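You operate a simulated robot arm through the tools that you are given. There is no shell and no other tool. Be economical: measure what you need, move in short steps, check, and stop when the job is done.

Carry out the task below with a simulated robot arm. There is one attempt and no reset: what you move stays moved.

JOB
Oil the tops of the clamped bar and of the rail, then free the bar.
Fine: one pump stroke on the grey sponge; sponge back in its tray; disc to FREE.

It is judged by the outcome, as a careful person would: the job done as asked, and still so three seconds after it is handed in. It fails if anything else is knocked over, pushed out of place, dropped, spilled or broken.

ROBOT AND FRAMES
A 7-joint arm with a two-finger parallel gripper, fixed in place. Base frame: the origin is at the foot of the arm, x ahead of it, y to its left, z up; the work surface is at about z = 0.004. Units: m, degrees, N and s.
With the tool pointing down near the work surface it reaches from about 0.22 to 0.58 m from the base axis. Its first joint turns from -66.0 to 66.0 degrees. Payload 2.5 kg.
The tool frame sits at the grasp point between the pads (the TCP): z along the fingers, y along the line on which they close. The tips reach 0.023 m beyond it. The gripper opens to 0.094 m. The fingers are 0.038 m wide and 0.01 m thick; the gripper's body (0.054 by 0.096 m) begins 0.039 m behind the TCP.
Orientation is that of the tool frame in the base frame, as [roll, pitch, yaw] about the fixed x, y, z axes, in that order (R = Rz(yaw) Ry(pitch) Rx(roll)). With the fingers straight down and closing along the base's y, the tool's x points along the base's -x, its y along +y and its z along -z.

CONTROLS
- The arm moves only by the tool play_rows. Its argument "targets" is a list of rows, each a list of 7 numbers: the turn, a rotation vector about the tool's x, y, z in degrees, then the shift along the tool's x, y, z in m, then the gripper command, from -1 (fully open) to 1 (shut), values between in proportion. In form: [[ax, ay, az, tx, ty, tz, grip], ...]. A call has 1 to 12 rows; each row shifts and turns the commanded pose from where the row before left it, along the tool's axes as they then stand. Rows are played at 5 a second. More than 0.05 m and 8.6 degrees between two rows, or a gripper value outside its range, and nothing of the call is played. Where a pose cannot be reached the arm comes as near as it can. A force on the tool above 50 N (or 10 N above the force at the start of the call, whichever is more), or a blocked arm, ends the call early, and 0.2 s more pass. Each finger travels about 0.108 m/s and halts on what it meets, pressing with about 32 N; the grip force reading is that of the motor and also rises with nothing between the fingers. The clock runs only during rows and for 0.2 s after the last one: add rows that do not move to give the fingers time. It gives the time, the measured TCP pose, the force on the tool (base axes), the opening and the grip force at its end, in the units of the frame above (readings bear some noise).
- Cameras (640 x 400 px; columns grow to the right, rows downward): "scene" is fixed at [0.1129, -0.4029, 0.5457]; the picture's right is [0.87, -0.49, 0.00], its down [-0.28, -0.50, -0.82] and it looks along [0.40, 0.71, -0.58] (base axes); focal length 276 px, centre (320, 200). "wrist" rides on the gripper at [-0.039, 0, -0.044] in the tool frame; the picture's right is [0.00, -1.00, 0.00], its down [0.97, 0.00, -0.24] and it looks along [0.24, 0.00, 0.97] (tool axes); focal length 218 px, centre (320, 200). There is no depth. A picture from a camera that has moved, and an enlarged one, comes with that camera's place and axes in the base frame and with its lens.
- camera(camera): a new picture of that camera. No time passes.
- close_up(camera, box): a new picture of the part [left, top, right, bottom] of that camera's present view, enlarged. No time passes.
- hand_in(): hands the job in; it is judged then, once.

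Go step by step. Nothing tells you positions but the pictures and the camera data: compare them with the known pose of the tool, close in by small moves and look again before you grip or let go. The budget is 120 turns and 76 pictures, counting those below and the enlarged ones. Unless the task says otherwise, let go and move clear before handing in, and close with one line.

The tools are called after "Call:" as a command line: name --pt "numbers of a row" for each row, then --argument value for the rest, lists and objects as JSON in quotes. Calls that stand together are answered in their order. play_rows: Moves the arm, as the interface text tells. Its arguments: {"type":"object","properties":{"targets":{"type":"array","items":{"type":"array","items":{"type":"number"}}}},"required":["targets"]} The other tools are called the same way: camera (camera) takes a picture; close_up (camera, box) takes an enlarged picture of a part of a camera's view; hand_in () hands the job in.

At the start:

```text
t: 0.0
tcp_pos: [0.2993, 0.1283, 0.3705]
tcp_rot: [180.0, 0.0, 179.9]
ft_force: [0.1, -1.1, 0.1]
grip_width: 0.094
finger_force: 0.0
```

scene: 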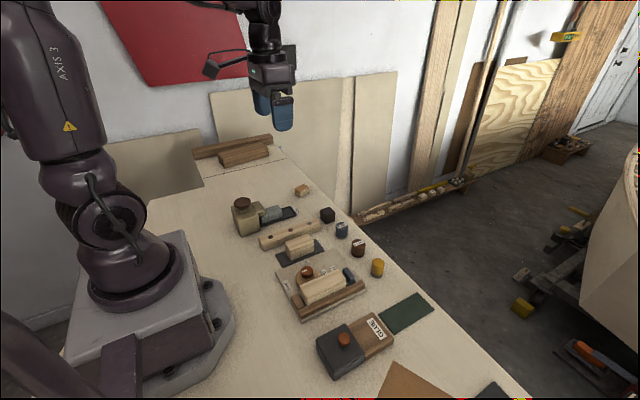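
wrist: 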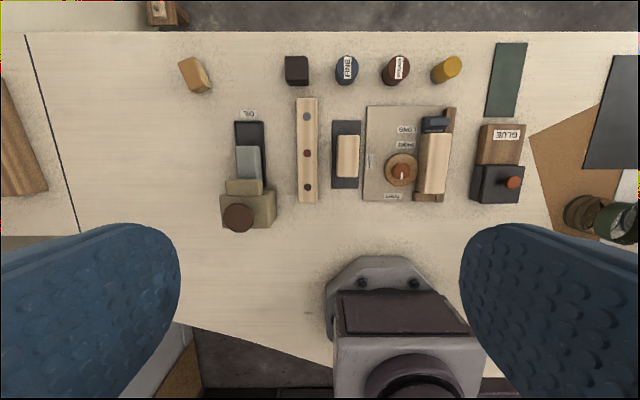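

I see an oil bottle with a pump and a tray (grey sponge, "OIL" label) at left, a holed rail, a clamp plate with disc, and a glue station. I'll take enlarged views first.

Call:
close_up --camera "wrist" --box '[200, 80, 360, 240]'

Call:
close_up --camera "wrist" --box '[320, 40, 540, 220]'

Call:
close_up --camera "scene" --box '[210, 170, 410, 390]'

```text
2.50 times, centred on (280, 160) of wrist
camera zoom: at [0.3374, 0.1279, 0.4131], right [0.0, -1.0, 0.0], down [-0.97, 0.0, 0.24], along [-0.24, 0.0, -0.97], focal length 546 px, centre (420, 300)
```

zoom: 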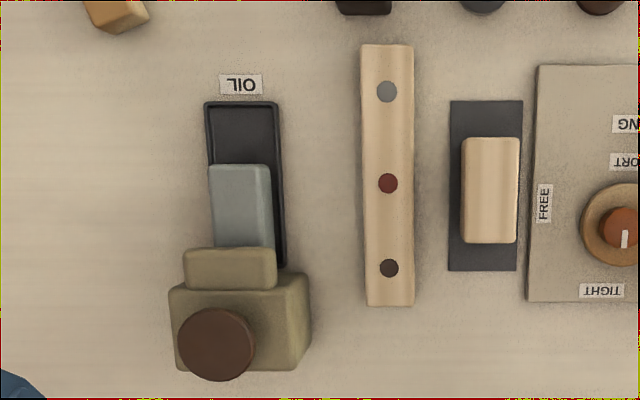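

```text
2.22 times, centred on (430, 130) of wrist
camera zoom: at [0.3374, 0.1279, 0.4131], right [0.0, -1.0, 0.0], down [-0.97, 0.0, 0.24], along [-0.24, 0.0, -0.97], focal length 485 px, centre (76, 356)
```

zoom: 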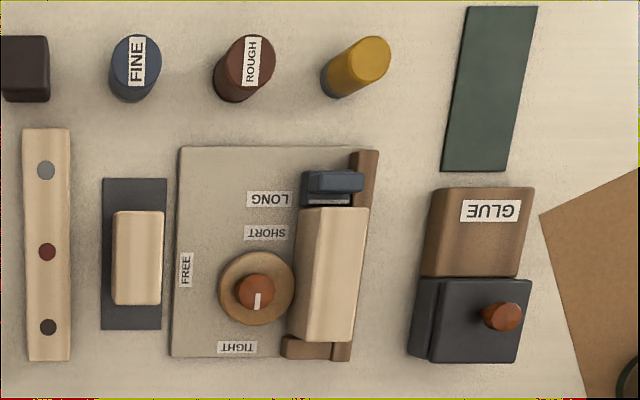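

```text
1.82 times, centred on (310, 280) of scene
camera zoom: at [0.1129, -0.4029, 0.5457], right [0.87, -0.49, 0.0], down [-0.28, -0.5, -0.82], along [0.4, 0.71, -0.58], focal length 502 px, centre (338, 54)
```

zoom: 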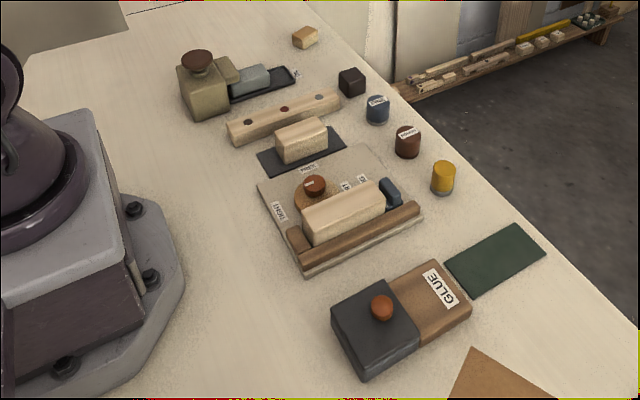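

The cap top is at about (0.23, 0.25, 0.09), with the grey sponge just ahead of it in a tray. I'll move above that for a nearer look.

Call:
play_rows --pt "0 0 0 0 0.0304 0.03 -1" --pt "0 0 0 0 0.0304 0.03 -1" --pt "0 0 0 0 0.0304 0.03 -1" --pt "0 0 0 0 0.0304 0.03 -1" --pt "0 0 0 0 0 0 -1"

Call:
camera --camera "wrist"

Call:
close_up --camera "scene" --box '[220, 170, 320, 250]'

Call:
close_up --camera "scene" --box '[260, 220, 380, 330]'

```text
t: 1.2
tcp_pos: [0.2984, 0.2499, 0.2481]
tcp_rot: [-179.9, -0.1, 180.0]
ft_force: [0.3, 0.4, -0.1]
grip_width: 0.0941
finger_force: 0.0
```

```text
70 pictures are left
camera wrist: at [0.337, 0.2492, 0.2916], right [0.0, -1.0, 0.0], down [-0.97, 0.0, 0.24], along [-0.24, 0.0, -0.97], focal length 218 px, centre (320, 200)
```

wrist: 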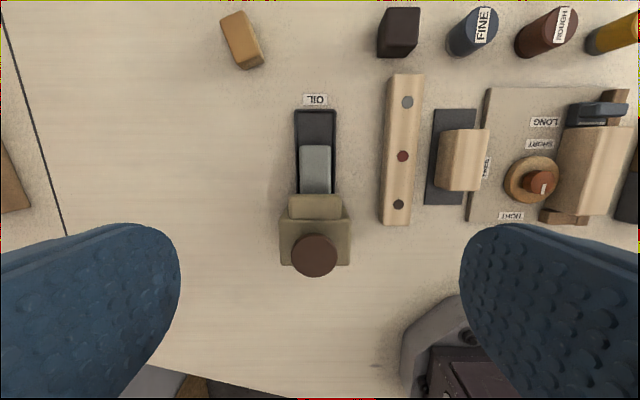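

```text
5.00 times, centred on (270, 210) of scene
camera zoom: at [0.1129, -0.4029, 0.5457], right [0.87, -0.49, 0.0], down [-0.28, -0.5, -0.82], along [0.4, 0.71, -0.58], focal length 1380 px, centre (570, 150)
```

zoom: 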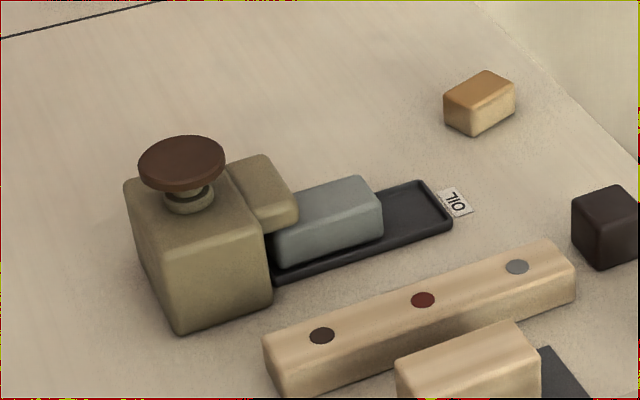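

```text
3.64 times, centred on (320, 275) of scene
camera zoom: at [0.1129, -0.4029, 0.5457], right [0.87, -0.49, 0.0], down [-0.28, -0.5, -0.82], along [0.4, 0.71, -0.58], focal length 1004 px, centre (320, -73)
```

zoom: 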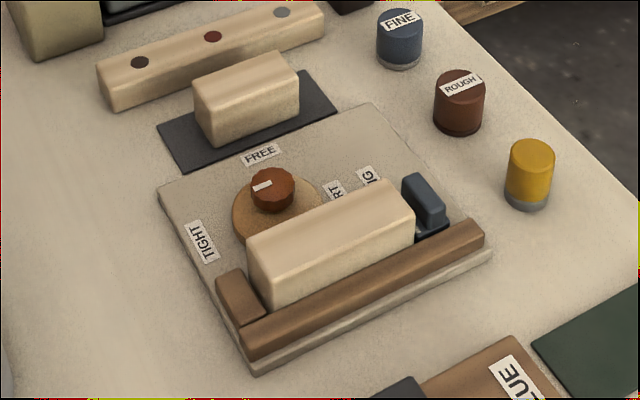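

The pump cap is at about (0.228, 0.255), top z about 0.087. I'll close the gripper, move over the cap and check.

Call:
play_rows --pt "0 0 0 0.035 0.0025 0.02 1" --pt "0 0 0 0.035 0.0025 0.02 1" --pt "0 0 0 0 0 0.035 1" --pt "0 0 0 0 0 0.028 1" --pt "0 0 0 0 0 0 1"

Call:
camera --camera "wrist"

Call:
close_up --camera "scene" --box '[210, 150, 330, 250]'

```text
t: 2.4
tcp_pos: [0.2278, 0.2536, 0.1472]
tcp_rot: [180.0, 0.1, 180.0]
ft_force: [-0.2, -0.6, -0.5]
grip_width: 0.0
finger_force: 31.4
```

```text
67 pictures are left
camera wrist: at [0.2681, 0.2541, 0.1894], right [0.0, -1.0, 0.0], down [-0.97, 0.0, 0.24], along [-0.24, 0.0, -0.97], focal length 218 px, centre (320, 200)
```

wrist: 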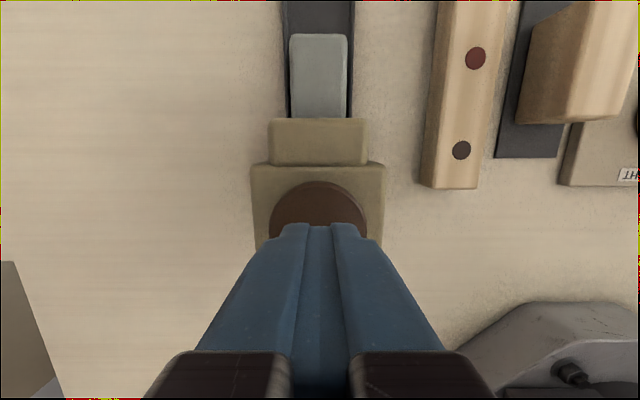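

```text
4.00 times, centred on (270, 200) of scene
camera zoom: at [0.1129, -0.4029, 0.5457], right [0.87, -0.49, 0.0], down [-0.28, -0.5, -0.82], along [0.4, 0.71, -0.58], focal length 1104 px, centre (520, 200)
```

zoom: 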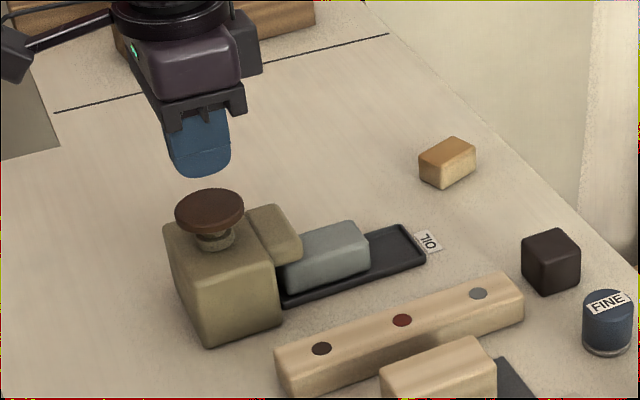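

The closed fingers sit squarely over the cap. I'll press down slowly.

Call:
play_rows --pt "0 0 0 0 0 0.02 1" --pt "0 0 0 0 0 0.008 1" --pt "0 0 0 0 0 0.004 1" --pt "0 0 0 0 0 0.004 1" --pt "0 0 0 0 0 0.003 1"

Call:
close_up --camera "scene" --box '[230, 160, 310, 240]'

```text
t: 3.6
tcp_pos: [0.2287, 0.2544, 0.1082]
tcp_rot: [179.9, 0.0, -180.0]
ft_force: [-2.0, 0.8, 3.3]
grip_width: 0.0
finger_force: 31.6
```

```text
5.00 times, centred on (270, 200) of scene
camera zoom: at [0.1129, -0.4029, 0.5457], right [0.87, -0.49, 0.0], down [-0.28, -0.5, -0.82], along [0.4, 0.71, -0.58], focal length 1380 px, centre (570, 200)
```

zoom: 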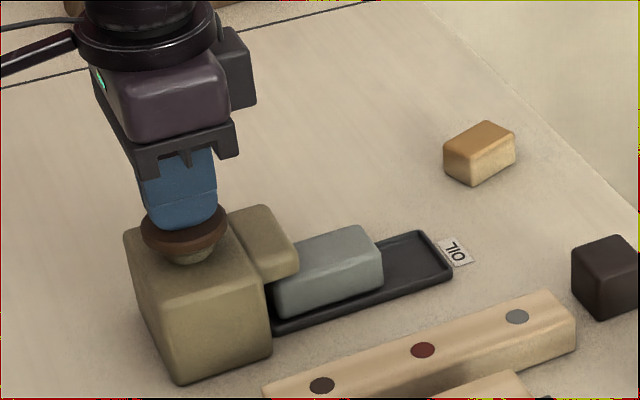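

The cap has begun to go down (about 3 N). I'll keep going in one stroke.

Call:
play_rows --pt "0 0 0 0 0 0.002 1" --pt "0 0 0 0 0 0.002 1" --pt "0 0 0 0 0 0.002 1" --pt "0 0 0 0 0 0.002 1"

Call:
close_up --camera "scene" --box '[230, 160, 310, 240]'

```text
t: 4.6
tcp_pos: [0.2281, 0.2536, 0.1001]
tcp_rot: [-179.9, 0.0, 179.9]
ft_force: [-8.7, -14.7, 36.1]
grip_width: 0.0
finger_force: 32.0
```

```text
5.00 times, centred on (270, 200) of scene
camera zoom: at [0.1128, -0.403, 0.5457], right [0.87, -0.49, 0.0], down [-0.28, -0.5, -0.82], along [0.4, 0.71, -0.58], focal length 1380 px, centre (570, 200)
```

zoom: 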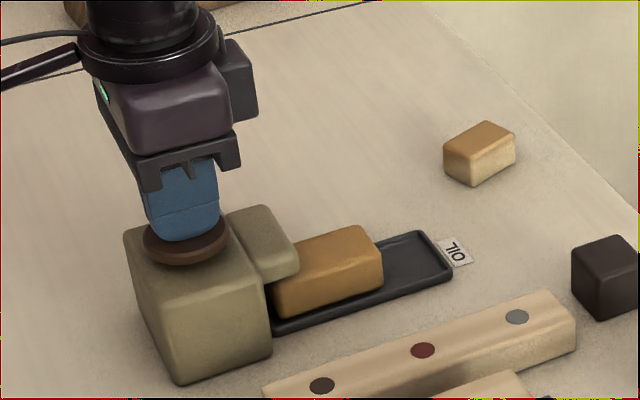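

The sponge turned amber, so the stroke registered. I'll lift off, open and move above the sponge.

Call:
play_rows --pt "0 0 0 0 0 -0.03 1" --pt "0 0 0 0 0 -0.03 0.5" --pt "0 0 0 -0.043 0.0005 0 -0.2" --pt "0 0 0 -0.043 0 0 -0.2" --pt "0 0 0 0 0 0.04 -0.2" --pt "0 0 0 0 0 0 -0.2"

Call:
camera --camera "wrist"

Call:
close_up --camera "scene" --box '[230, 160, 310, 240]'

```text
t: 6.0
tcp_pos: [0.3142, 0.2562, 0.1223]
tcp_rot: [179.9, 0.0, -179.9]
ft_force: [-0.1, 0.1, 0.3]
grip_width: 0.0564
finger_force: 0.1
```

```text
63 pictures are left
camera wrist: at [0.3531, 0.2563, 0.1654], right [0.0, -1.0, 0.0], down [-0.97, 0.0, 0.24], along [-0.24, 0.0, -0.97], focal length 218 px, centre (320, 200)
```

wrist: 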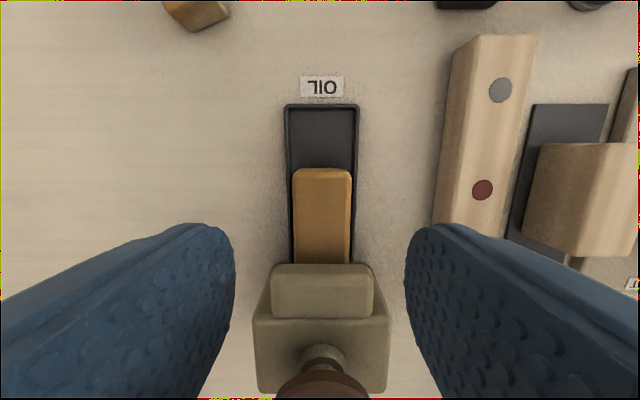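

```text
5.00 times, centred on (270, 200) of scene
camera zoom: at [0.1129, -0.4029, 0.5457], right [0.87, -0.49, 0.0], down [-0.28, -0.5, -0.82], along [0.4, 0.71, -0.58], focal length 1380 px, centre (570, 200)
```

zoom: 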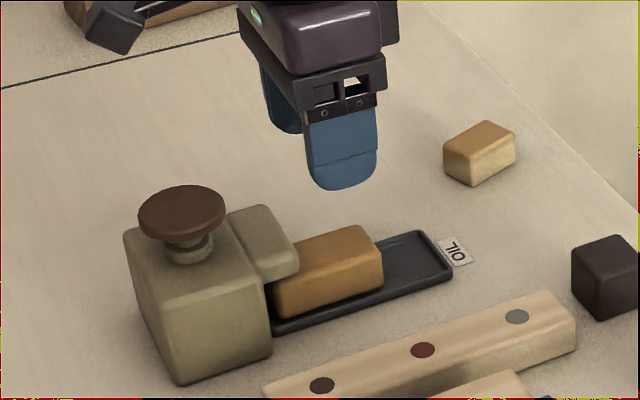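

The sponge is centred at y≈0.255, its visible part x≈0.285–0.34. I'll descend around it, open, with tips staying above the tray rim.

Call:
play_rows --pt "0 0 0 -0.003 -0.001 0.04 -0.2" --pt "0 0 0 0 0 0.025 -0.2" --pt "0 0 0 0 0 0.016 -0.2" --pt "0 0 0 0 0 0 -0.2"

Call:
camera --camera "wrist"

Call:
close_up --camera "scene" --box '[230, 160, 310, 240]'

```text
t: 7.0
tcp_pos: [0.3174, 0.2559, 0.0386]
tcp_rot: [180.0, 0.0, 180.0]
ft_force: [0.7, 0.7, 1.1]
grip_width: 0.0565
finger_force: 0.0
```

```text
61 pictures are left
camera wrist: at [0.3563, 0.2557, 0.0824], right [0.0, -1.0, 0.0], down [-0.97, 0.0, 0.24], along [-0.24, 0.0, -0.97], focal length 218 px, centre (320, 200)
```

wrist: 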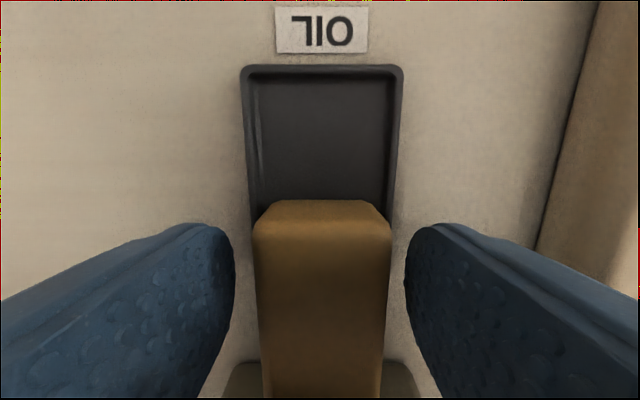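

```text
5.00 times, centred on (270, 200) of scene
camera zoom: at [0.1129, -0.4029, 0.5457], right [0.87, -0.49, 0.0], down [-0.28, -0.5, -0.82], along [0.4, 0.71, -0.58], focal length 1380 px, centre (570, 200)
```

zoom: 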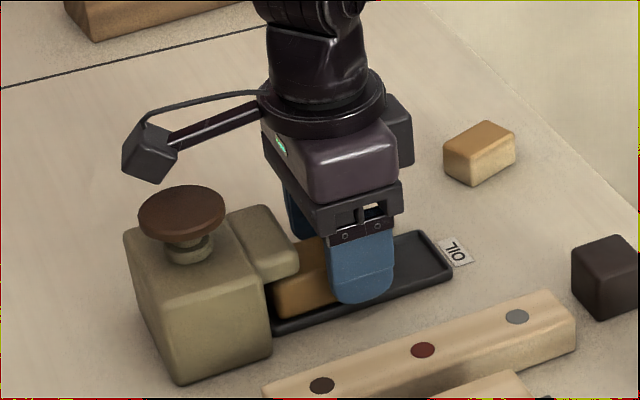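

The fingers straddle the sponge properly. I'll rise 2 mm and close on it.

Call:
play_rows --pt "0 0 0 0 0 -0.002 -0.2" --pt "0 0 0 0 0 0 1" --pt "0 0 0 0 0 0 1" --pt "0 0 0 0 0 0 1"

Call:
close_up --camera "scene" --box '[230, 160, 310, 240]'

```text
t: 8.0
tcp_pos: [0.3179, 0.2547, 0.0407]
tcp_rot: [-180.0, 0.1, 180.0]
ft_force: [0.7, 0.0, 0.2]
grip_width: 0.0367
finger_force: 31.8
```

```text
5.00 times, centred on (270, 200) of scene
camera zoom: at [0.1129, -0.4029, 0.5457], right [0.87, -0.49, 0.0], down [-0.28, -0.5, -0.82], along [0.4, 0.71, -0.58], focal length 1380 px, centre (570, 200)
```

zoom: 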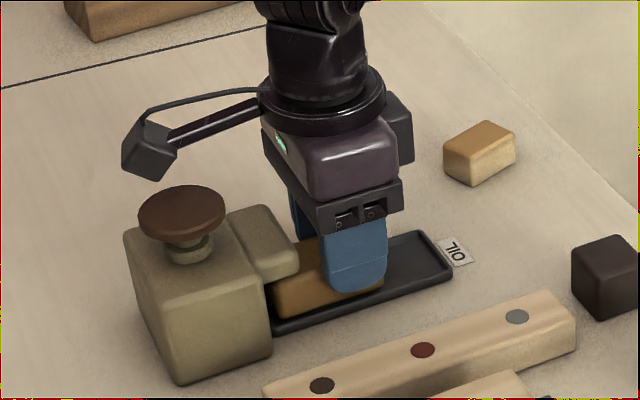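

Gripped at 36.7 mm. I'll slide it forward out from under the nozzle, then lift.

Call:
play_rows --pt "0 0 0 -0.008 0 -0.001 1" --pt "0 0 0 -0.012 0 0 1" --pt "0 0 0 -0.012 0 0 1" --pt "0 0 0 0 0 0 1"

Call:
close_up --camera "scene" --box '[230, 160, 310, 240]'

```text
t: 9.0
tcp_pos: [0.3493, 0.2548, 0.0419]
tcp_rot: [-180.0, 0.0, 180.0]
ft_force: [0.8, -0.1, 0.1]
grip_width: 0.0366
finger_force: 32.4
```

```text
5.00 times, centred on (270, 200) of scene
camera zoom: at [0.1129, -0.4029, 0.5457], right [0.87, -0.49, 0.0], down [-0.28, -0.5, -0.82], along [0.4, 0.71, -0.58], focal length 1380 px, centre (570, 200)
```

zoom: 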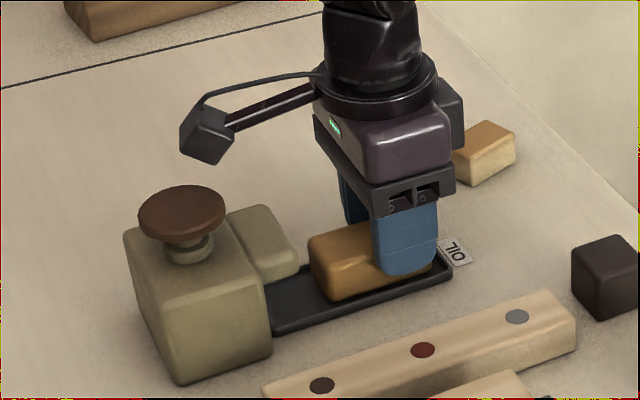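

Clear of the nozzle. I'll lift.

Call:
play_rows --pt "0 0 0 0 0 -0.02 1" --pt "0 0 0 0 0 -0.04 1" --pt "0 0 0 0 0 -0.04 1" --pt "0 0 0 0 0 0 1"

Call:
camera --camera "wrist"

Call:
camera --camera "scene"

```text
t: 10.0
tcp_pos: [0.3484, 0.2536, 0.1422]
tcp_rot: [-180.0, 0.1, -180.0]
ft_force: [-0.2, 0.4, 0.1]
grip_width: 0.0366
finger_force: 32.1
```

```text
57 pictures are left
camera wrist: at [0.388, 0.2528, 0.1847], right [0.0, -1.0, 0.0], down [-0.97, 0.0, 0.24], along [-0.24, 0.0, -0.97], focal length 218 px, centre (320, 200)
```

wrist: 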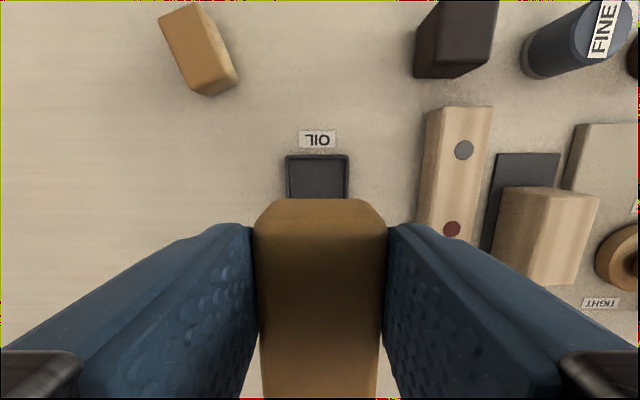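

```text
56 pictures are left
```

scene: 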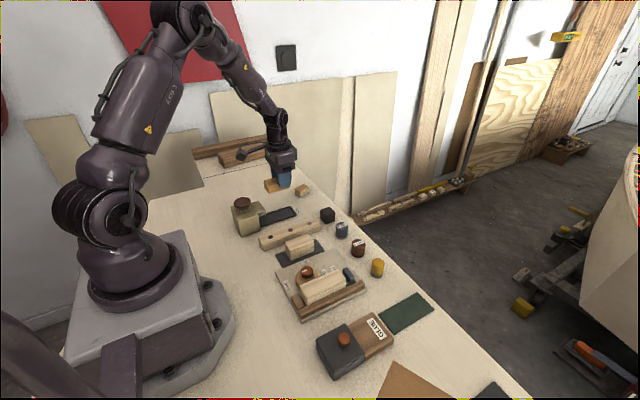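

Sponge is held. I'll measure its overhang and the heights of bar/rail with close-ups before wiping.

Call:
close_up --camera "scene" --box '[250, 140, 320, 210]'

Call:
close_up --camera "scene" --box '[250, 210, 380, 330]'

```text
5.71 times, centred on (285, 175) of scene
camera zoom: at [0.1129, -0.4029, 0.5457], right [0.87, -0.49, 0.0], down [-0.28, -0.5, -0.82], along [0.4, 0.71, -0.58], focal length 1577 px, centre (520, 343)
```

zoom: 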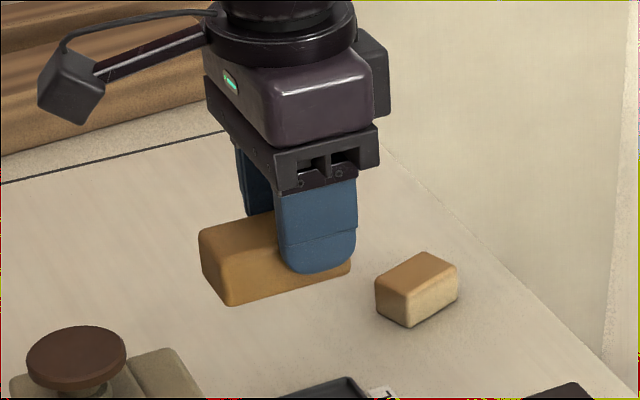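

```text
3.33 times, centred on (315, 270) of scene
camera zoom: at [0.1129, -0.4029, 0.5457], right [0.87, -0.49, 0.0], down [-0.28, -0.5, -0.82], along [0.4, 0.71, -0.58], focal length 920 px, centre (337, -33)
```

zoom: 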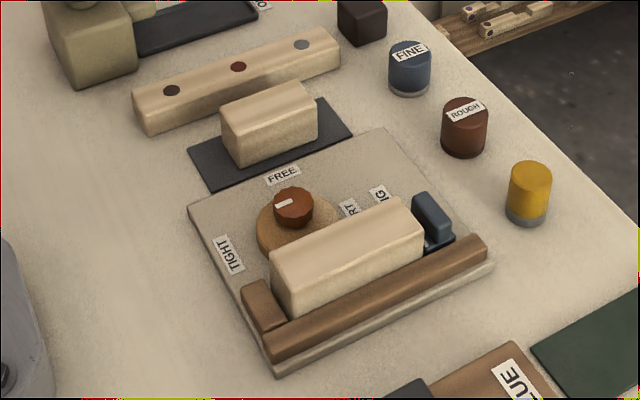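

The sponge reaches about 20 mm ahead of and 38 mm behind the TCP and about 33 mm below it. The rail is at y≈0.150, x≈0.237–0.414, top z≈0.024; I'll move over its front end.

Call:
play_rows --pt "0 0 0 -0.012 -0.035 0 1" --pt "0 0 0 -0.012 -0.035 0 1" --pt "0 0 0 -0.012 -0.034 0 1" --pt "0 0 0 0 0 0.04 1" --pt "0 0 0 0 0 0.025 1" --pt "0 0 0 0 0 0 1"

Call:
camera --camera "wrist"

Call:
close_up --camera "scene" --box '[240, 160, 350, 270]'

```text
t: 11.4
tcp_pos: [0.3869, 0.1489, 0.0768]
tcp_rot: [179.9, 0.0, 179.9]
ft_force: [-0.2, -0.1, 0.2]
grip_width: 0.0365
finger_force: 31.4
```

```text
53 pictures are left
camera wrist: at [0.4252, 0.15, 0.1201], right [0.0, -1.0, 0.0], down [-0.97, 0.0, 0.24], along [-0.24, 0.0, -0.97], focal length 218 px, centre (320, 200)
```

wrist: 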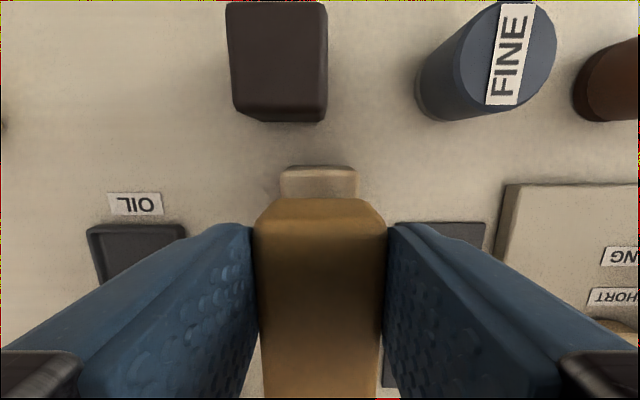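

```text
3.64 times, centred on (295, 215) of scene
camera zoom: at [0.1129, -0.4029, 0.5457], right [0.87, -0.49, 0.0], down [-0.28, -0.5, -0.82], along [0.4, 0.71, -0.58], focal length 1004 px, centre (411, 146)
```

zoom: 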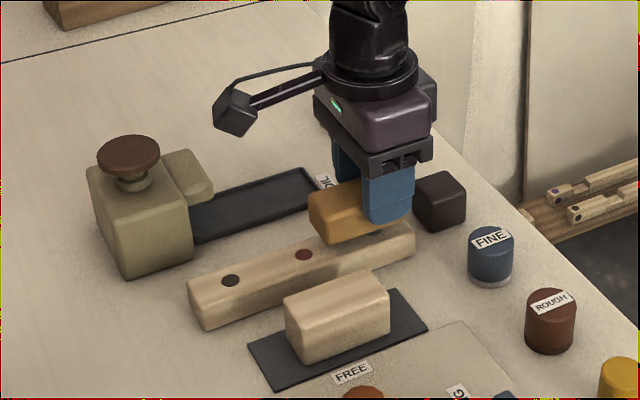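

Aligned over the rail's front end. I'll descend gently to contact.

Call:
play_rows --pt "0 0 0 0 0.001 0.012 1" --pt "0 0 0 0 0 0.004 1" --pt "0 0 0 0 0 0.002 1" --pt "0 0 0 0 0 0.001 1"

Call:
close_up --camera "scene" --box '[240, 160, 350, 270]'

```text
t: 12.3
tcp_pos: [0.3865, 0.15, 0.0612]
tcp_rot: [-180.0, 0.1, 179.8]
ft_force: [-2.5, -0.3, 7.3]
grip_width: 0.0369
finger_force: 31.8
stopped in row 4: the force on the tool passed its limit (the readings are from after the stop); the commanded pose is now the measured one
```

```text
3.64 times, centred on (295, 215) of scene
camera zoom: at [0.1129, -0.4029, 0.5457], right [0.87, -0.49, 0.0], down [-0.28, -0.5, -0.82], along [0.4, 0.71, -0.58], focal length 1004 px, centre (411, 146)
```

zoom: 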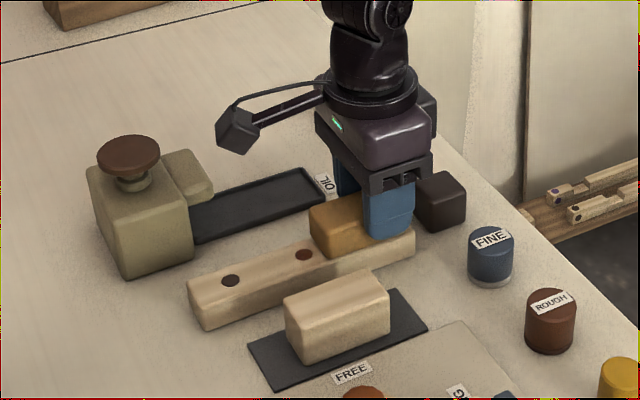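

Contact at TCP z≈0.061. I'll go slightly forward, then wipe back along the rail.

Call:
play_rows --pt "0 0 0 -0.006 0 0 1" --pt "0 0 0 0.01 0 0 1" --pt "0 0 0 0.012 0 0 1" --pt "0 0 0 0.012 0 0 1"

Call:
close_up --camera "scene" --box '[240, 160, 350, 270]'

```text
t: 13.3
tcp_pos: [0.3598, 0.15, 0.062]
tcp_rot: [-179.9, 0.2, 179.8]
ft_force: [5.8, -0.9, 14.9]
grip_width: 0.0368
finger_force: 31.8
```

```text
3.64 times, centred on (295, 215) of scene
camera zoom: at [0.1128, -0.4029, 0.5457], right [0.87, -0.49, 0.0], down [-0.28, -0.5, -0.82], along [0.4, 0.71, -0.58], focal length 1004 px, centre (411, 146)
```

zoom: 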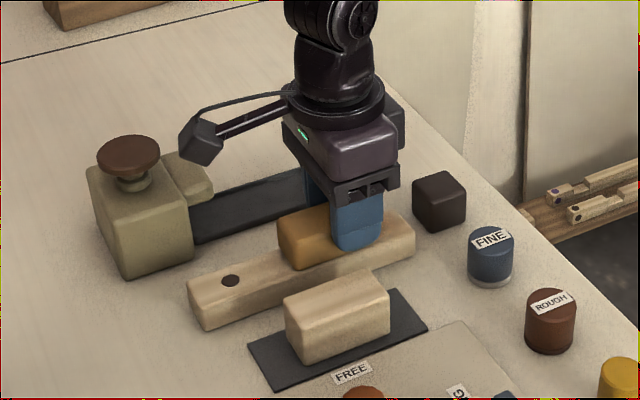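

Steady light pressure (15 N). I'll continue rearward to the rail's other end.

Call:
play_rows --pt "0 0 0 0.012 0 0 1" --pt "0 0 0 0.012 0 0 1" --pt "0 0 0 0.012 0 0 1" --pt "0 0 0 0.012 0 0 1" --pt "0 0 0 0.012 0 0 1" --pt "0 0 0 0.012 0 0 1" --pt "0 0 0 0.012 0 0 1"

Call:
close_up --camera "scene" --box '[240, 160, 350, 270]'

```text
t: 14.9
tcp_pos: [0.2744, 0.1503, 0.0605]
tcp_rot: [179.8, 0.4, 179.9]
ft_force: [9.5, 0.9, 23.5]
grip_width: 0.0368
finger_force: 32.3
```

```text
3.64 times, centred on (295, 215) of scene
camera zoom: at [0.1128, -0.4029, 0.5457], right [0.87, -0.49, 0.0], down [-0.28, -0.5, -0.82], along [0.4, 0.71, -0.58], focal length 1004 px, centre (411, 146)
```

zoom: 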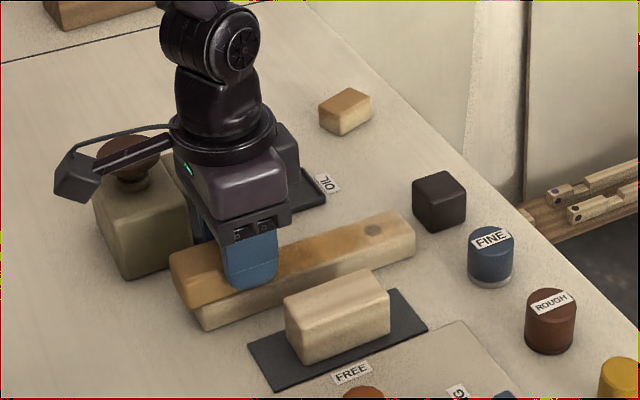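

The rail top is turning amber, with paler patches at the front end. I'll make a return stroke.

Call:
play_rows --pt "0 0 0 -0.012 0 0 1" --pt "0 0 0 -0.012 0 0 1" --pt "0 0 0 -0.012 0 0 1" --pt "0 0 0 -0.012 0 0 1" --pt "0 0 0 -0.012 0 0 1" --pt "0 0 0 -0.012 0 0 1" --pt "0 0 0 -0.012 0 0 1" --pt "0 0 0 -0.012 0 0 1" --pt "0 0 0 -0.012 0 0 1" --pt "0 0 0 -0.012 0 0 1"

Call:
close_up --camera "scene" --box '[240, 160, 350, 270]'

```text
t: 15.2
tcp_pos: [0.2759, 0.1499, 0.061]
tcp_rot: [-179.8, -0.6, -179.8]
ft_force: [-2.5, -1.0, 11.1]
grip_width: 0.0368
finger_force: 32.2
stopped in row 1: the force on the tool passed its limit (the readings are from after the stop); the commanded pose is now the measured one
```

```text
3.64 times, centred on (295, 215) of scene
camera zoom: at [0.1129, -0.4029, 0.5457], right [0.87, -0.49, 0.0], down [-0.28, -0.5, -0.82], along [0.4, 0.71, -0.58], focal length 1004 px, centre (411, 146)
```

zoom: 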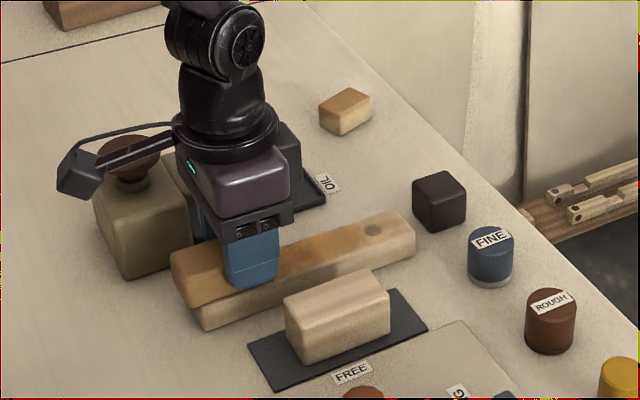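

The reversal spiked the force; I'll ease up half a millimetre and stroke forward gently.

Call:
play_rows --pt "0 0 0 -0.003 0 -0.0005 1" --pt "0 0 0 -0.008 0 0 1" --pt "0 0 0 -0.011 0 0 1" --pt "0 0 0 -0.012 0 0 1" --pt "0 0 0 -0.012 0 0 1" --pt "0 0 0 -0.012 0 0 1" --pt "0 0 0 -0.012 0 0 1" --pt "0 0 0 -0.012 0 0 1" --pt "0 0 0 -0.012 0 0 1" --pt "0 0 0 -0.012 0 0 1" --pt "0 0 0 -0.012 0 0 1"

Call:
close_up --camera "scene" --box '[240, 160, 350, 270]'

```text
t: 17.6
tcp_pos: [0.395, 0.1511, 0.0618]
tcp_rot: [-179.9, -0.4, -179.9]
ft_force: [-12.6, 0.9, 40.0]
grip_width: 0.0367
finger_force: 32.0
```

```text
3.64 times, centred on (295, 215) of scene
camera zoom: at [0.1127, -0.403, 0.5457], right [0.87, -0.49, 0.0], down [-0.28, -0.5, -0.82], along [0.4, 0.71, -0.58], focal length 1004 px, centre (411, 146)
```

zoom: 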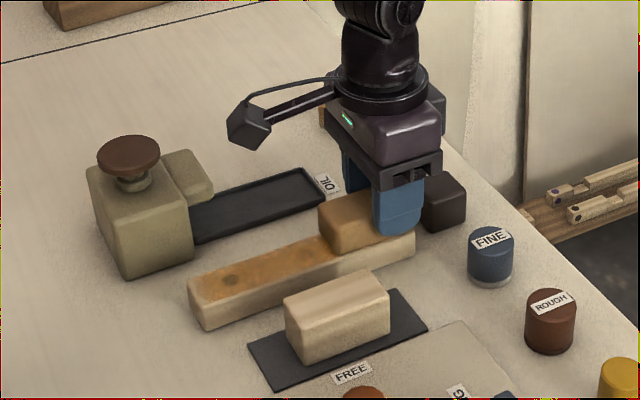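

I'll lift off and inspect the rail.

Call:
play_rows --pt "0 0 0 0 0 -0.03 1" --pt "0 0 0 0 0.035 -0.03 1" --pt "0 0 0 0 0.035 -0.02 1" --pt "0 0 0 0 0 0 1"

Call:
close_up --camera "scene" --box '[240, 190, 340, 270]'

Call:
camera --camera "wrist"

```text
t: 18.6
tcp_pos: [0.3958, 0.2208, 0.1397]
tcp_rot: [-179.8, -0.8, -180.0]
ft_force: [-0.1, 0.4, 0.7]
grip_width: 0.0365
finger_force: 32.4
```

```text
5.00 times, centred on (290, 230) of scene
camera zoom: at [0.1129, -0.4029, 0.5457], right [0.87, -0.49, 0.0], down [-0.28, -0.5, -0.82], along [0.4, 0.71, -0.58], focal length 1380 px, centre (470, 50)
```

zoom: 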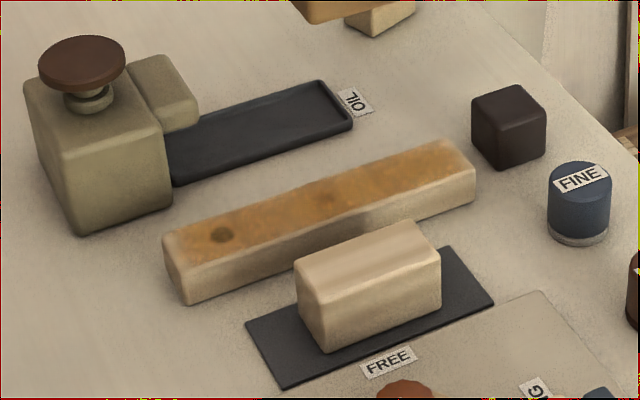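

```text
45 pictures are left
camera wrist: at [0.4352, 0.2216, 0.1812], right [0.0, -1.0, 0.0], down [-0.97, 0.0, 0.25], along [-0.25, 0.0, -0.97], focal length 218 px, centre (320, 200)
```

wrist: 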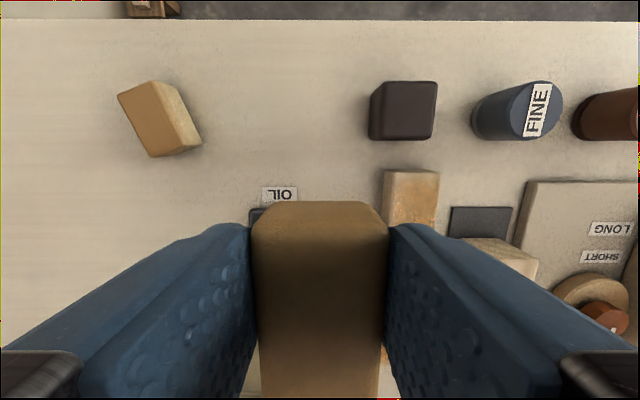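

The rail's top looks oiled. Next I'll travel over to the clamped bar at about (0.31, -0.061).

Call:
play_rows --pt "0 0 0 0.0123 -0.0403 0 1" --pt "0 0 0 0.0123 -0.0403 0 1" --pt "0 0 0 0.0123 -0.0403 0 1" --pt "0 0 0 0.0123 -0.0403 0 1" --pt "0 0 0 0.0123 -0.0403 0 1" --pt "0 0 0 0.0123 -0.0403 0 1" --pt "0 0 0 0.0123 -0.0403 0 1" --pt "0 0 0 0 0 0 1"

Call:
camera --camera "wrist"

Call:
close_up --camera "scene" --box '[250, 180, 390, 330]'

```text
t: 20.4
tcp_pos: [0.3085, -0.0619, 0.1433]
tcp_rot: [-179.8, -0.7, -179.8]
ft_force: [-0.5, -0.2, 0.4]
grip_width: 0.0367
finger_force: 31.2
```

```text
44 pictures are left
camera wrist: at [0.3483, -0.0617, 0.1859], right [0.0, -1.0, 0.0], down [-0.97, 0.0, 0.25], along [-0.25, 0.0, -0.97], focal length 218 px, centre (320, 200)
```

wrist: 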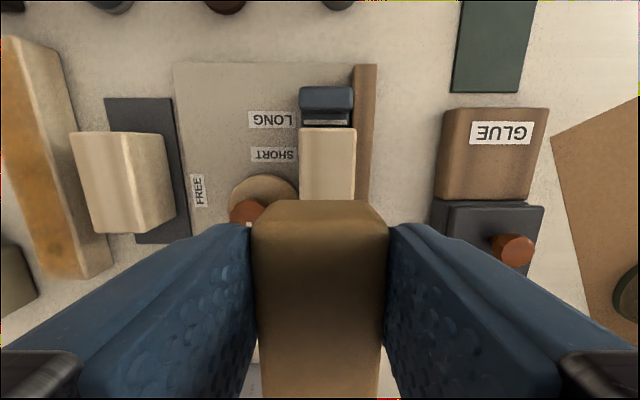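

```text
2.67 times, centred on (320, 255) of scene
camera zoom: at [0.1129, -0.4029, 0.5457], right [0.87, -0.49, 0.0], down [-0.28, -0.5, -0.82], along [0.4, 0.71, -0.58], focal length 736 px, centre (320, 53)
```

zoom: 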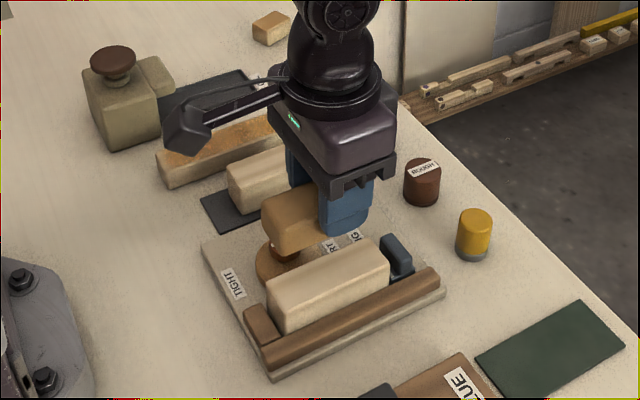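

The bar top is centred at y≈-0.0665, front edge x≈0.358, with the blue stop just beyond it. I'll descend gently, staying between the ends.

Call:
play_rows --pt "0 0 0 -0.004 -0.0046 0.03 1" --pt "0 0 0 0 0 0.015 1" --pt "0 0 0 0 0 0.005 1" --pt "0 0 0 0 0 0.003 1" --pt "0 0 0 0 0 0.002 1"

Call:
close_up --camera "scene" --box '[260, 200, 380, 320]'

Call:
camera --camera "wrist"

```text
t: 21.6
tcp_pos: [0.3129, -0.0658, 0.086]
tcp_rot: [-179.8, -0.6, -179.9]
ft_force: [-0.7, 0.6, 3.1]
grip_width: 0.0369
finger_force: 31.3
```

```text
3.33 times, centred on (320, 260) of scene
camera zoom: at [0.1129, -0.4029, 0.5457], right [0.87, -0.49, 0.0], down [-0.28, -0.5, -0.82], along [0.4, 0.71, -0.58], focal length 920 px, centre (320, 0)
```

zoom: 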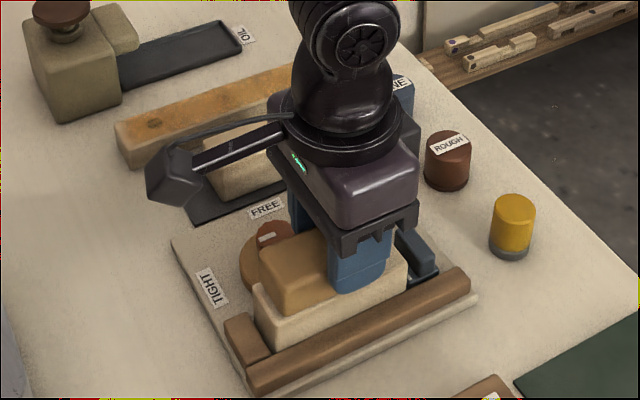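

```text
41 pictures are left
camera wrist: at [0.3521, -0.0659, 0.1286], right [0.0, -1.0, 0.0], down [-0.97, 0.0, 0.25], along [-0.25, 0.0, -0.97], focal length 218 px, centre (320, 200)
```

wrist: 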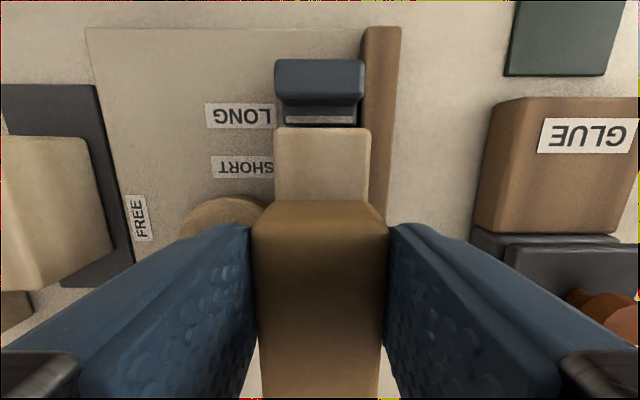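

Just touching (3 N), centred on the bar. I'll add light pressure and wipe forward, staying short of the blue stop.

Call:
play_rows --pt "0 0 0 0 -0.0005 0.0007 1" --pt "0 0 0 -0.006 0 0 1" --pt "0 0 0 -0.006 0 0 1" --pt "0 0 0 -0.006 0 0 1" --pt "0 0 0 -0.005 0 0 1"

Call:
close_up --camera "scene" --box '[260, 200, 380, 320]'

```text
t: 22.8
tcp_pos: [0.3354, -0.0665, 0.0851]
tcp_rot: [-179.8, -0.7, -179.9]
ft_force: [-1.8, 0.2, 3.9]
grip_width: 0.0367
finger_force: 32.4
```

```text
3.33 times, centred on (320, 260) of scene
camera zoom: at [0.1129, -0.4029, 0.5458], right [0.87, -0.49, 0.0], down [-0.28, -0.5, -0.82], along [0.4, 0.71, -0.58], focal length 920 px, centre (320, 0)
```

zoom: 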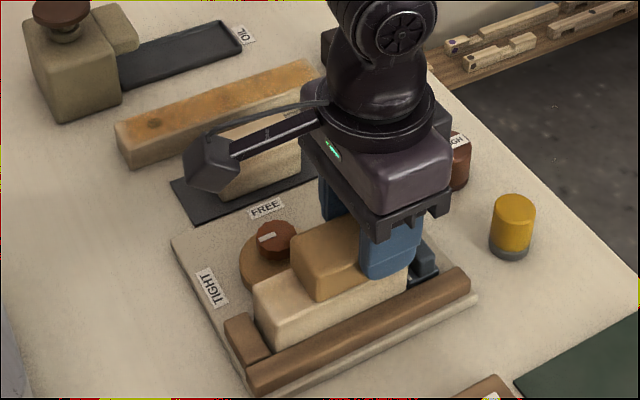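

Light contact; I'll add a little pressure and wipe back to the rear end.

Call:
play_rows --pt "0 0 0 0.001 0 0.001 1" --pt "0 0 0 0.006 0 0 1" --pt "0 0 0 0.008 0 0 1" --pt "0 0 0 0.008 0 0 1" --pt "0 0 0 0.008 0 0 1" --pt "0 0 0 0.008 0 0 1" --pt "0 0 0 0.008 0 0 1"

Call:
close_up --camera "scene" --box '[260, 200, 380, 320]'

```text
t: 24.4
tcp_pos: [0.2898, -0.0677, 0.0856]
tcp_rot: [-179.8, -0.4, -179.8]
ft_force: [8.3, 0.7, 19.9]
grip_width: 0.0368
finger_force: 32.2
```

```text
3.33 times, centred on (320, 260) of scene
camera zoom: at [0.1128, -0.4029, 0.5458], right [0.87, -0.49, 0.0], down [-0.28, -0.5, -0.82], along [0.4, 0.71, -0.58], focal length 920 px, centre (320, 0)
```

zoom: 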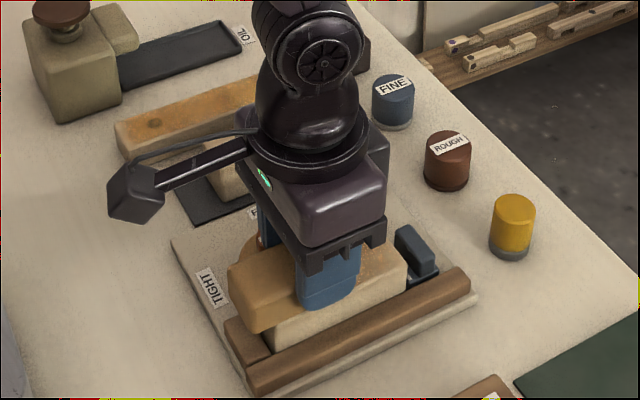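

Oil is going on. Another forward and back stroke.

Call:
play_rows --pt "0 0 0 -0.002 0 -0.0006 1" --pt "0 0 0 -0.006 0 0 1" --pt "0 0 0 -0.008 0 0 1" --pt "0 0 0 -0.008 0 0 1" --pt "0 0 0 -0.008 0 0 1" --pt "0 0 0 -0.008 0 0 1" --pt "0 0 0 -0.006 0 0 1" --pt "0 0 0 0 0 0 1"

Call:
close_up --camera "scene" --box '[260, 200, 380, 320]'

```text
t: 26.2
tcp_pos: [0.3353, -0.0665, 0.0857]
tcp_rot: [-179.8, -0.7, -179.8]
ft_force: [-1.1, -0.7, 2.5]
grip_width: 0.0366
finger_force: 32.8
```

```text
3.33 times, centred on (320, 260) of scene
camera zoom: at [0.1129, -0.4029, 0.5457], right [0.87, -0.49, 0.0], down [-0.28, -0.5, -0.82], along [0.4, 0.71, -0.58], focal length 920 px, centre (320, 0)
```

zoom: 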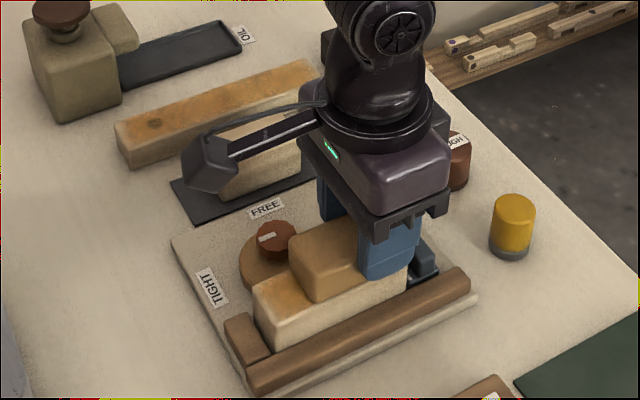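

The rear part is amber but a bit thin; one more stroke with firmer pressure.

Call:
play_rows --pt "0 0 0 0.001 0 0.0013 1" --pt "0 0 0 0.005 0 0 1" --pt "0 0 0 0.006 0 0 1" --pt "0 0 0 0.007 0 0 1" --pt "0 0 0 0.007 0 0 1" --pt "0 0 0 0.007 0 0 1" --pt "0 0 0 0.007 0 0 1" --pt "0 0 0 0.006 0 0 1"

Call:
play_rows --pt "0 0 0 -0.001 0 -0.0006 1" --pt "0 0 0 -0.006 0 0 1" --pt "0 0 0 -0.008 0 0 1" --pt "0 0 0 -0.008 0 0 1" --pt "0 0 0 -0.008 0 0 1" --pt "0 0 0 -0.008 0 0 1" --pt "0 0 0 -0.007 0 0.0006 1" --pt "0 0 0 0 0 0 1"

```text
t: 28.0
tcp_pos: [0.2911, -0.0669, 0.0845]
tcp_rot: [-179.7, -0.3, -179.8]
ft_force: [10.9, 0.3, 28.5]
grip_width: 0.0368
finger_force: 32.5
```

```text
t: 29.8
tcp_pos: [0.3346, -0.0671, 0.0838]
tcp_rot: [-179.8, -0.8, -179.9]
ft_force: [-11.6, 0.3, 41.4]
grip_width: 0.0365
finger_force: 32.1
```

I'll lift off and inspect the bar.

Call:
play_rows --pt "0 0 0 0 0 -0.03 1" --pt "0 0 0 -0.03 0.03 -0.025 1" --pt "0 0 0 -0.02 0.04 -0.005 1" --pt "0 0 0 0 0.04 0 1" --pt "0 0 0 0 0 0 1"

Call:
close_up --camera "scene" --box '[270, 230, 370, 320]'

Call:
close_up --camera "scene" --box '[230, 190, 330, 270]'

```text
t: 31.0
tcp_pos: [0.386, 0.0462, 0.141]
tcp_rot: [-179.8, -0.7, -179.9]
ft_force: [-0.4, -0.3, -0.8]
grip_width: 0.0366
finger_force: 31.5
```

```text
4.44 times, centred on (320, 275) of scene
camera zoom: at [0.1129, -0.4029, 0.5457], right [0.87, -0.49, 0.0], down [-0.28, -0.5, -0.82], along [0.4, 0.71, -0.58], focal length 1227 px, centre (320, -133)
```

zoom: 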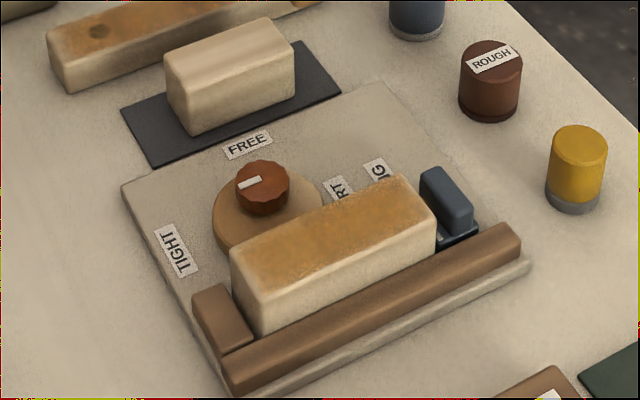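

```text
5.00 times, centred on (280, 230) of scene
camera zoom: at [0.1129, -0.4029, 0.5457], right [0.87, -0.49, 0.0], down [-0.28, -0.5, -0.82], along [0.4, 0.71, -0.58], focal length 1380 px, centre (520, 50)
```

zoom: 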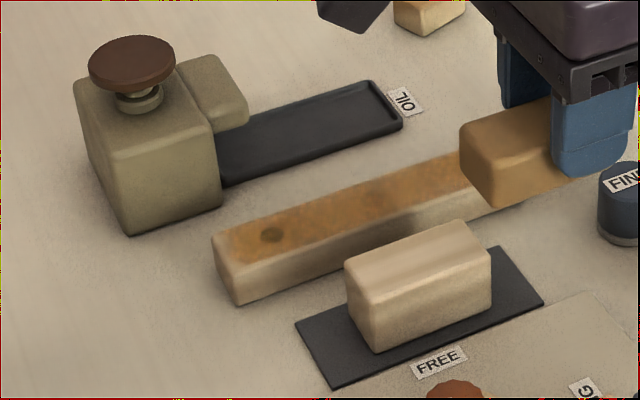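

The bar is fully oiled. The rail's front end was a bit pale, so I'll give it a brief touch-up.

Call:
play_rows --pt "0 0 0 -0.003 0.035 0 1" --pt "0 0 0 -0.003 0.035 0 1" --pt "0 0 0 -0.003 0.034 0 1" --pt "0 0 0 0 0 0.04 1" --pt "0 0 0 0 0 0.032 1" --pt "0 0 0 0 0 0.005 1" --pt "0 0 0 0 0 0.002 1" --pt "0 0 0 0 0 0.001 1"

```text
t: 32.8
tcp_pos: [0.3936, 0.1481, 0.0626]
tcp_rot: [-179.8, -0.7, -179.9]
ft_force: [0.4, 0.6, 0.0]
grip_width: 0.0367
finger_force: 31.8
```

Call:
play_rows --pt "0 0 0 0 0.0015 0.001 1" --pt "0 0 0 0 0 0.001 1" --pt "0 0 0 0 0 0.0008 1"

```text
t: 33.6
tcp_pos: [0.3936, 0.1489, 0.0611]
tcp_rot: [-179.8, -0.5, -179.8]
ft_force: [-6.3, -4.9, 30.1]
grip_width: 0.0366
finger_force: 31.9
```

In contact at 30 N on the front end. A short stroke forward and back follows, then lift and look.

Call:
play_rows --pt "0 0 0 -0.003 0 -0.0004 1" --pt "0 0 0 -0.003 0 0 1" --pt "0 0 0 0.004 0 0 1" --pt "0 0 0 0.007 0 0 1" --pt "0 0 0 0.01 0 0 1" --pt "0 0 0 0.01 0 0 1"

Call:
play_rows --pt "0 0 0 0 0 -0.03 1" --pt "0 0 0 0 0.035 -0.03 1" --pt "0 0 0 0 0.035 -0.02 1" --pt "0 0 0 0 0.035 0 1" --pt "0 0 0 0 0 0 1"

Call:
close_up --camera "scene" --box '[230, 190, 330, 270]'

Call:
camera --camera "wrist"

```text
t: 35.0
tcp_pos: [0.3679, 0.1504, 0.0615]
tcp_rot: [-179.8, -0.5, -179.8]
ft_force: [7.2, 0.8, 17.2]
grip_width: 0.0364
finger_force: 32.3
```

```text
t: 36.2
tcp_pos: [0.3673, 0.2556, 0.1408]
tcp_rot: [-179.8, -0.7, -180.0]
ft_force: [-0.4, -0.7, 0.2]
grip_width: 0.0368
finger_force: 32.3
```

```text
5.00 times, centred on (280, 230) of scene
camera zoom: at [0.1129, -0.4029, 0.5457], right [0.87, -0.49, 0.0], down [-0.28, -0.5, -0.82], along [0.4, 0.71, -0.58], focal length 1380 px, centre (520, 50)
```

zoom: 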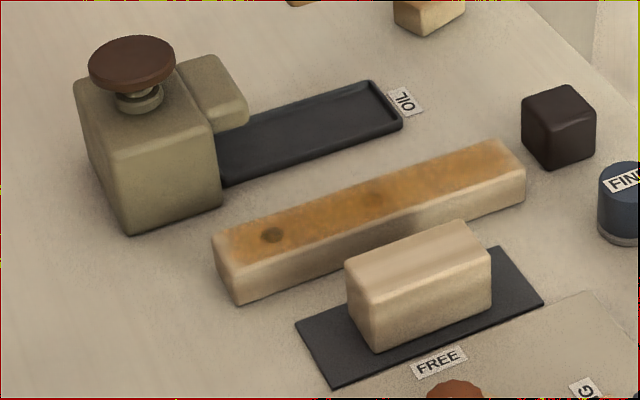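

```text
34 pictures are left
camera wrist: at [0.4062, 0.2557, 0.183], right [0.0, -1.0, 0.0], down [-0.97, 0.0, 0.25], along [-0.25, 0.0, -0.97], focal length 218 px, centre (320, 200)
```

wrist: 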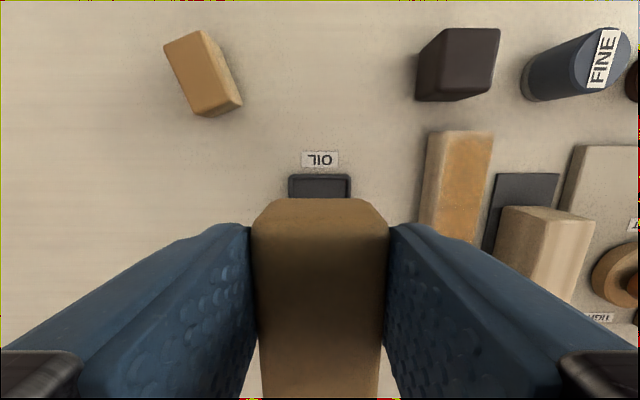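

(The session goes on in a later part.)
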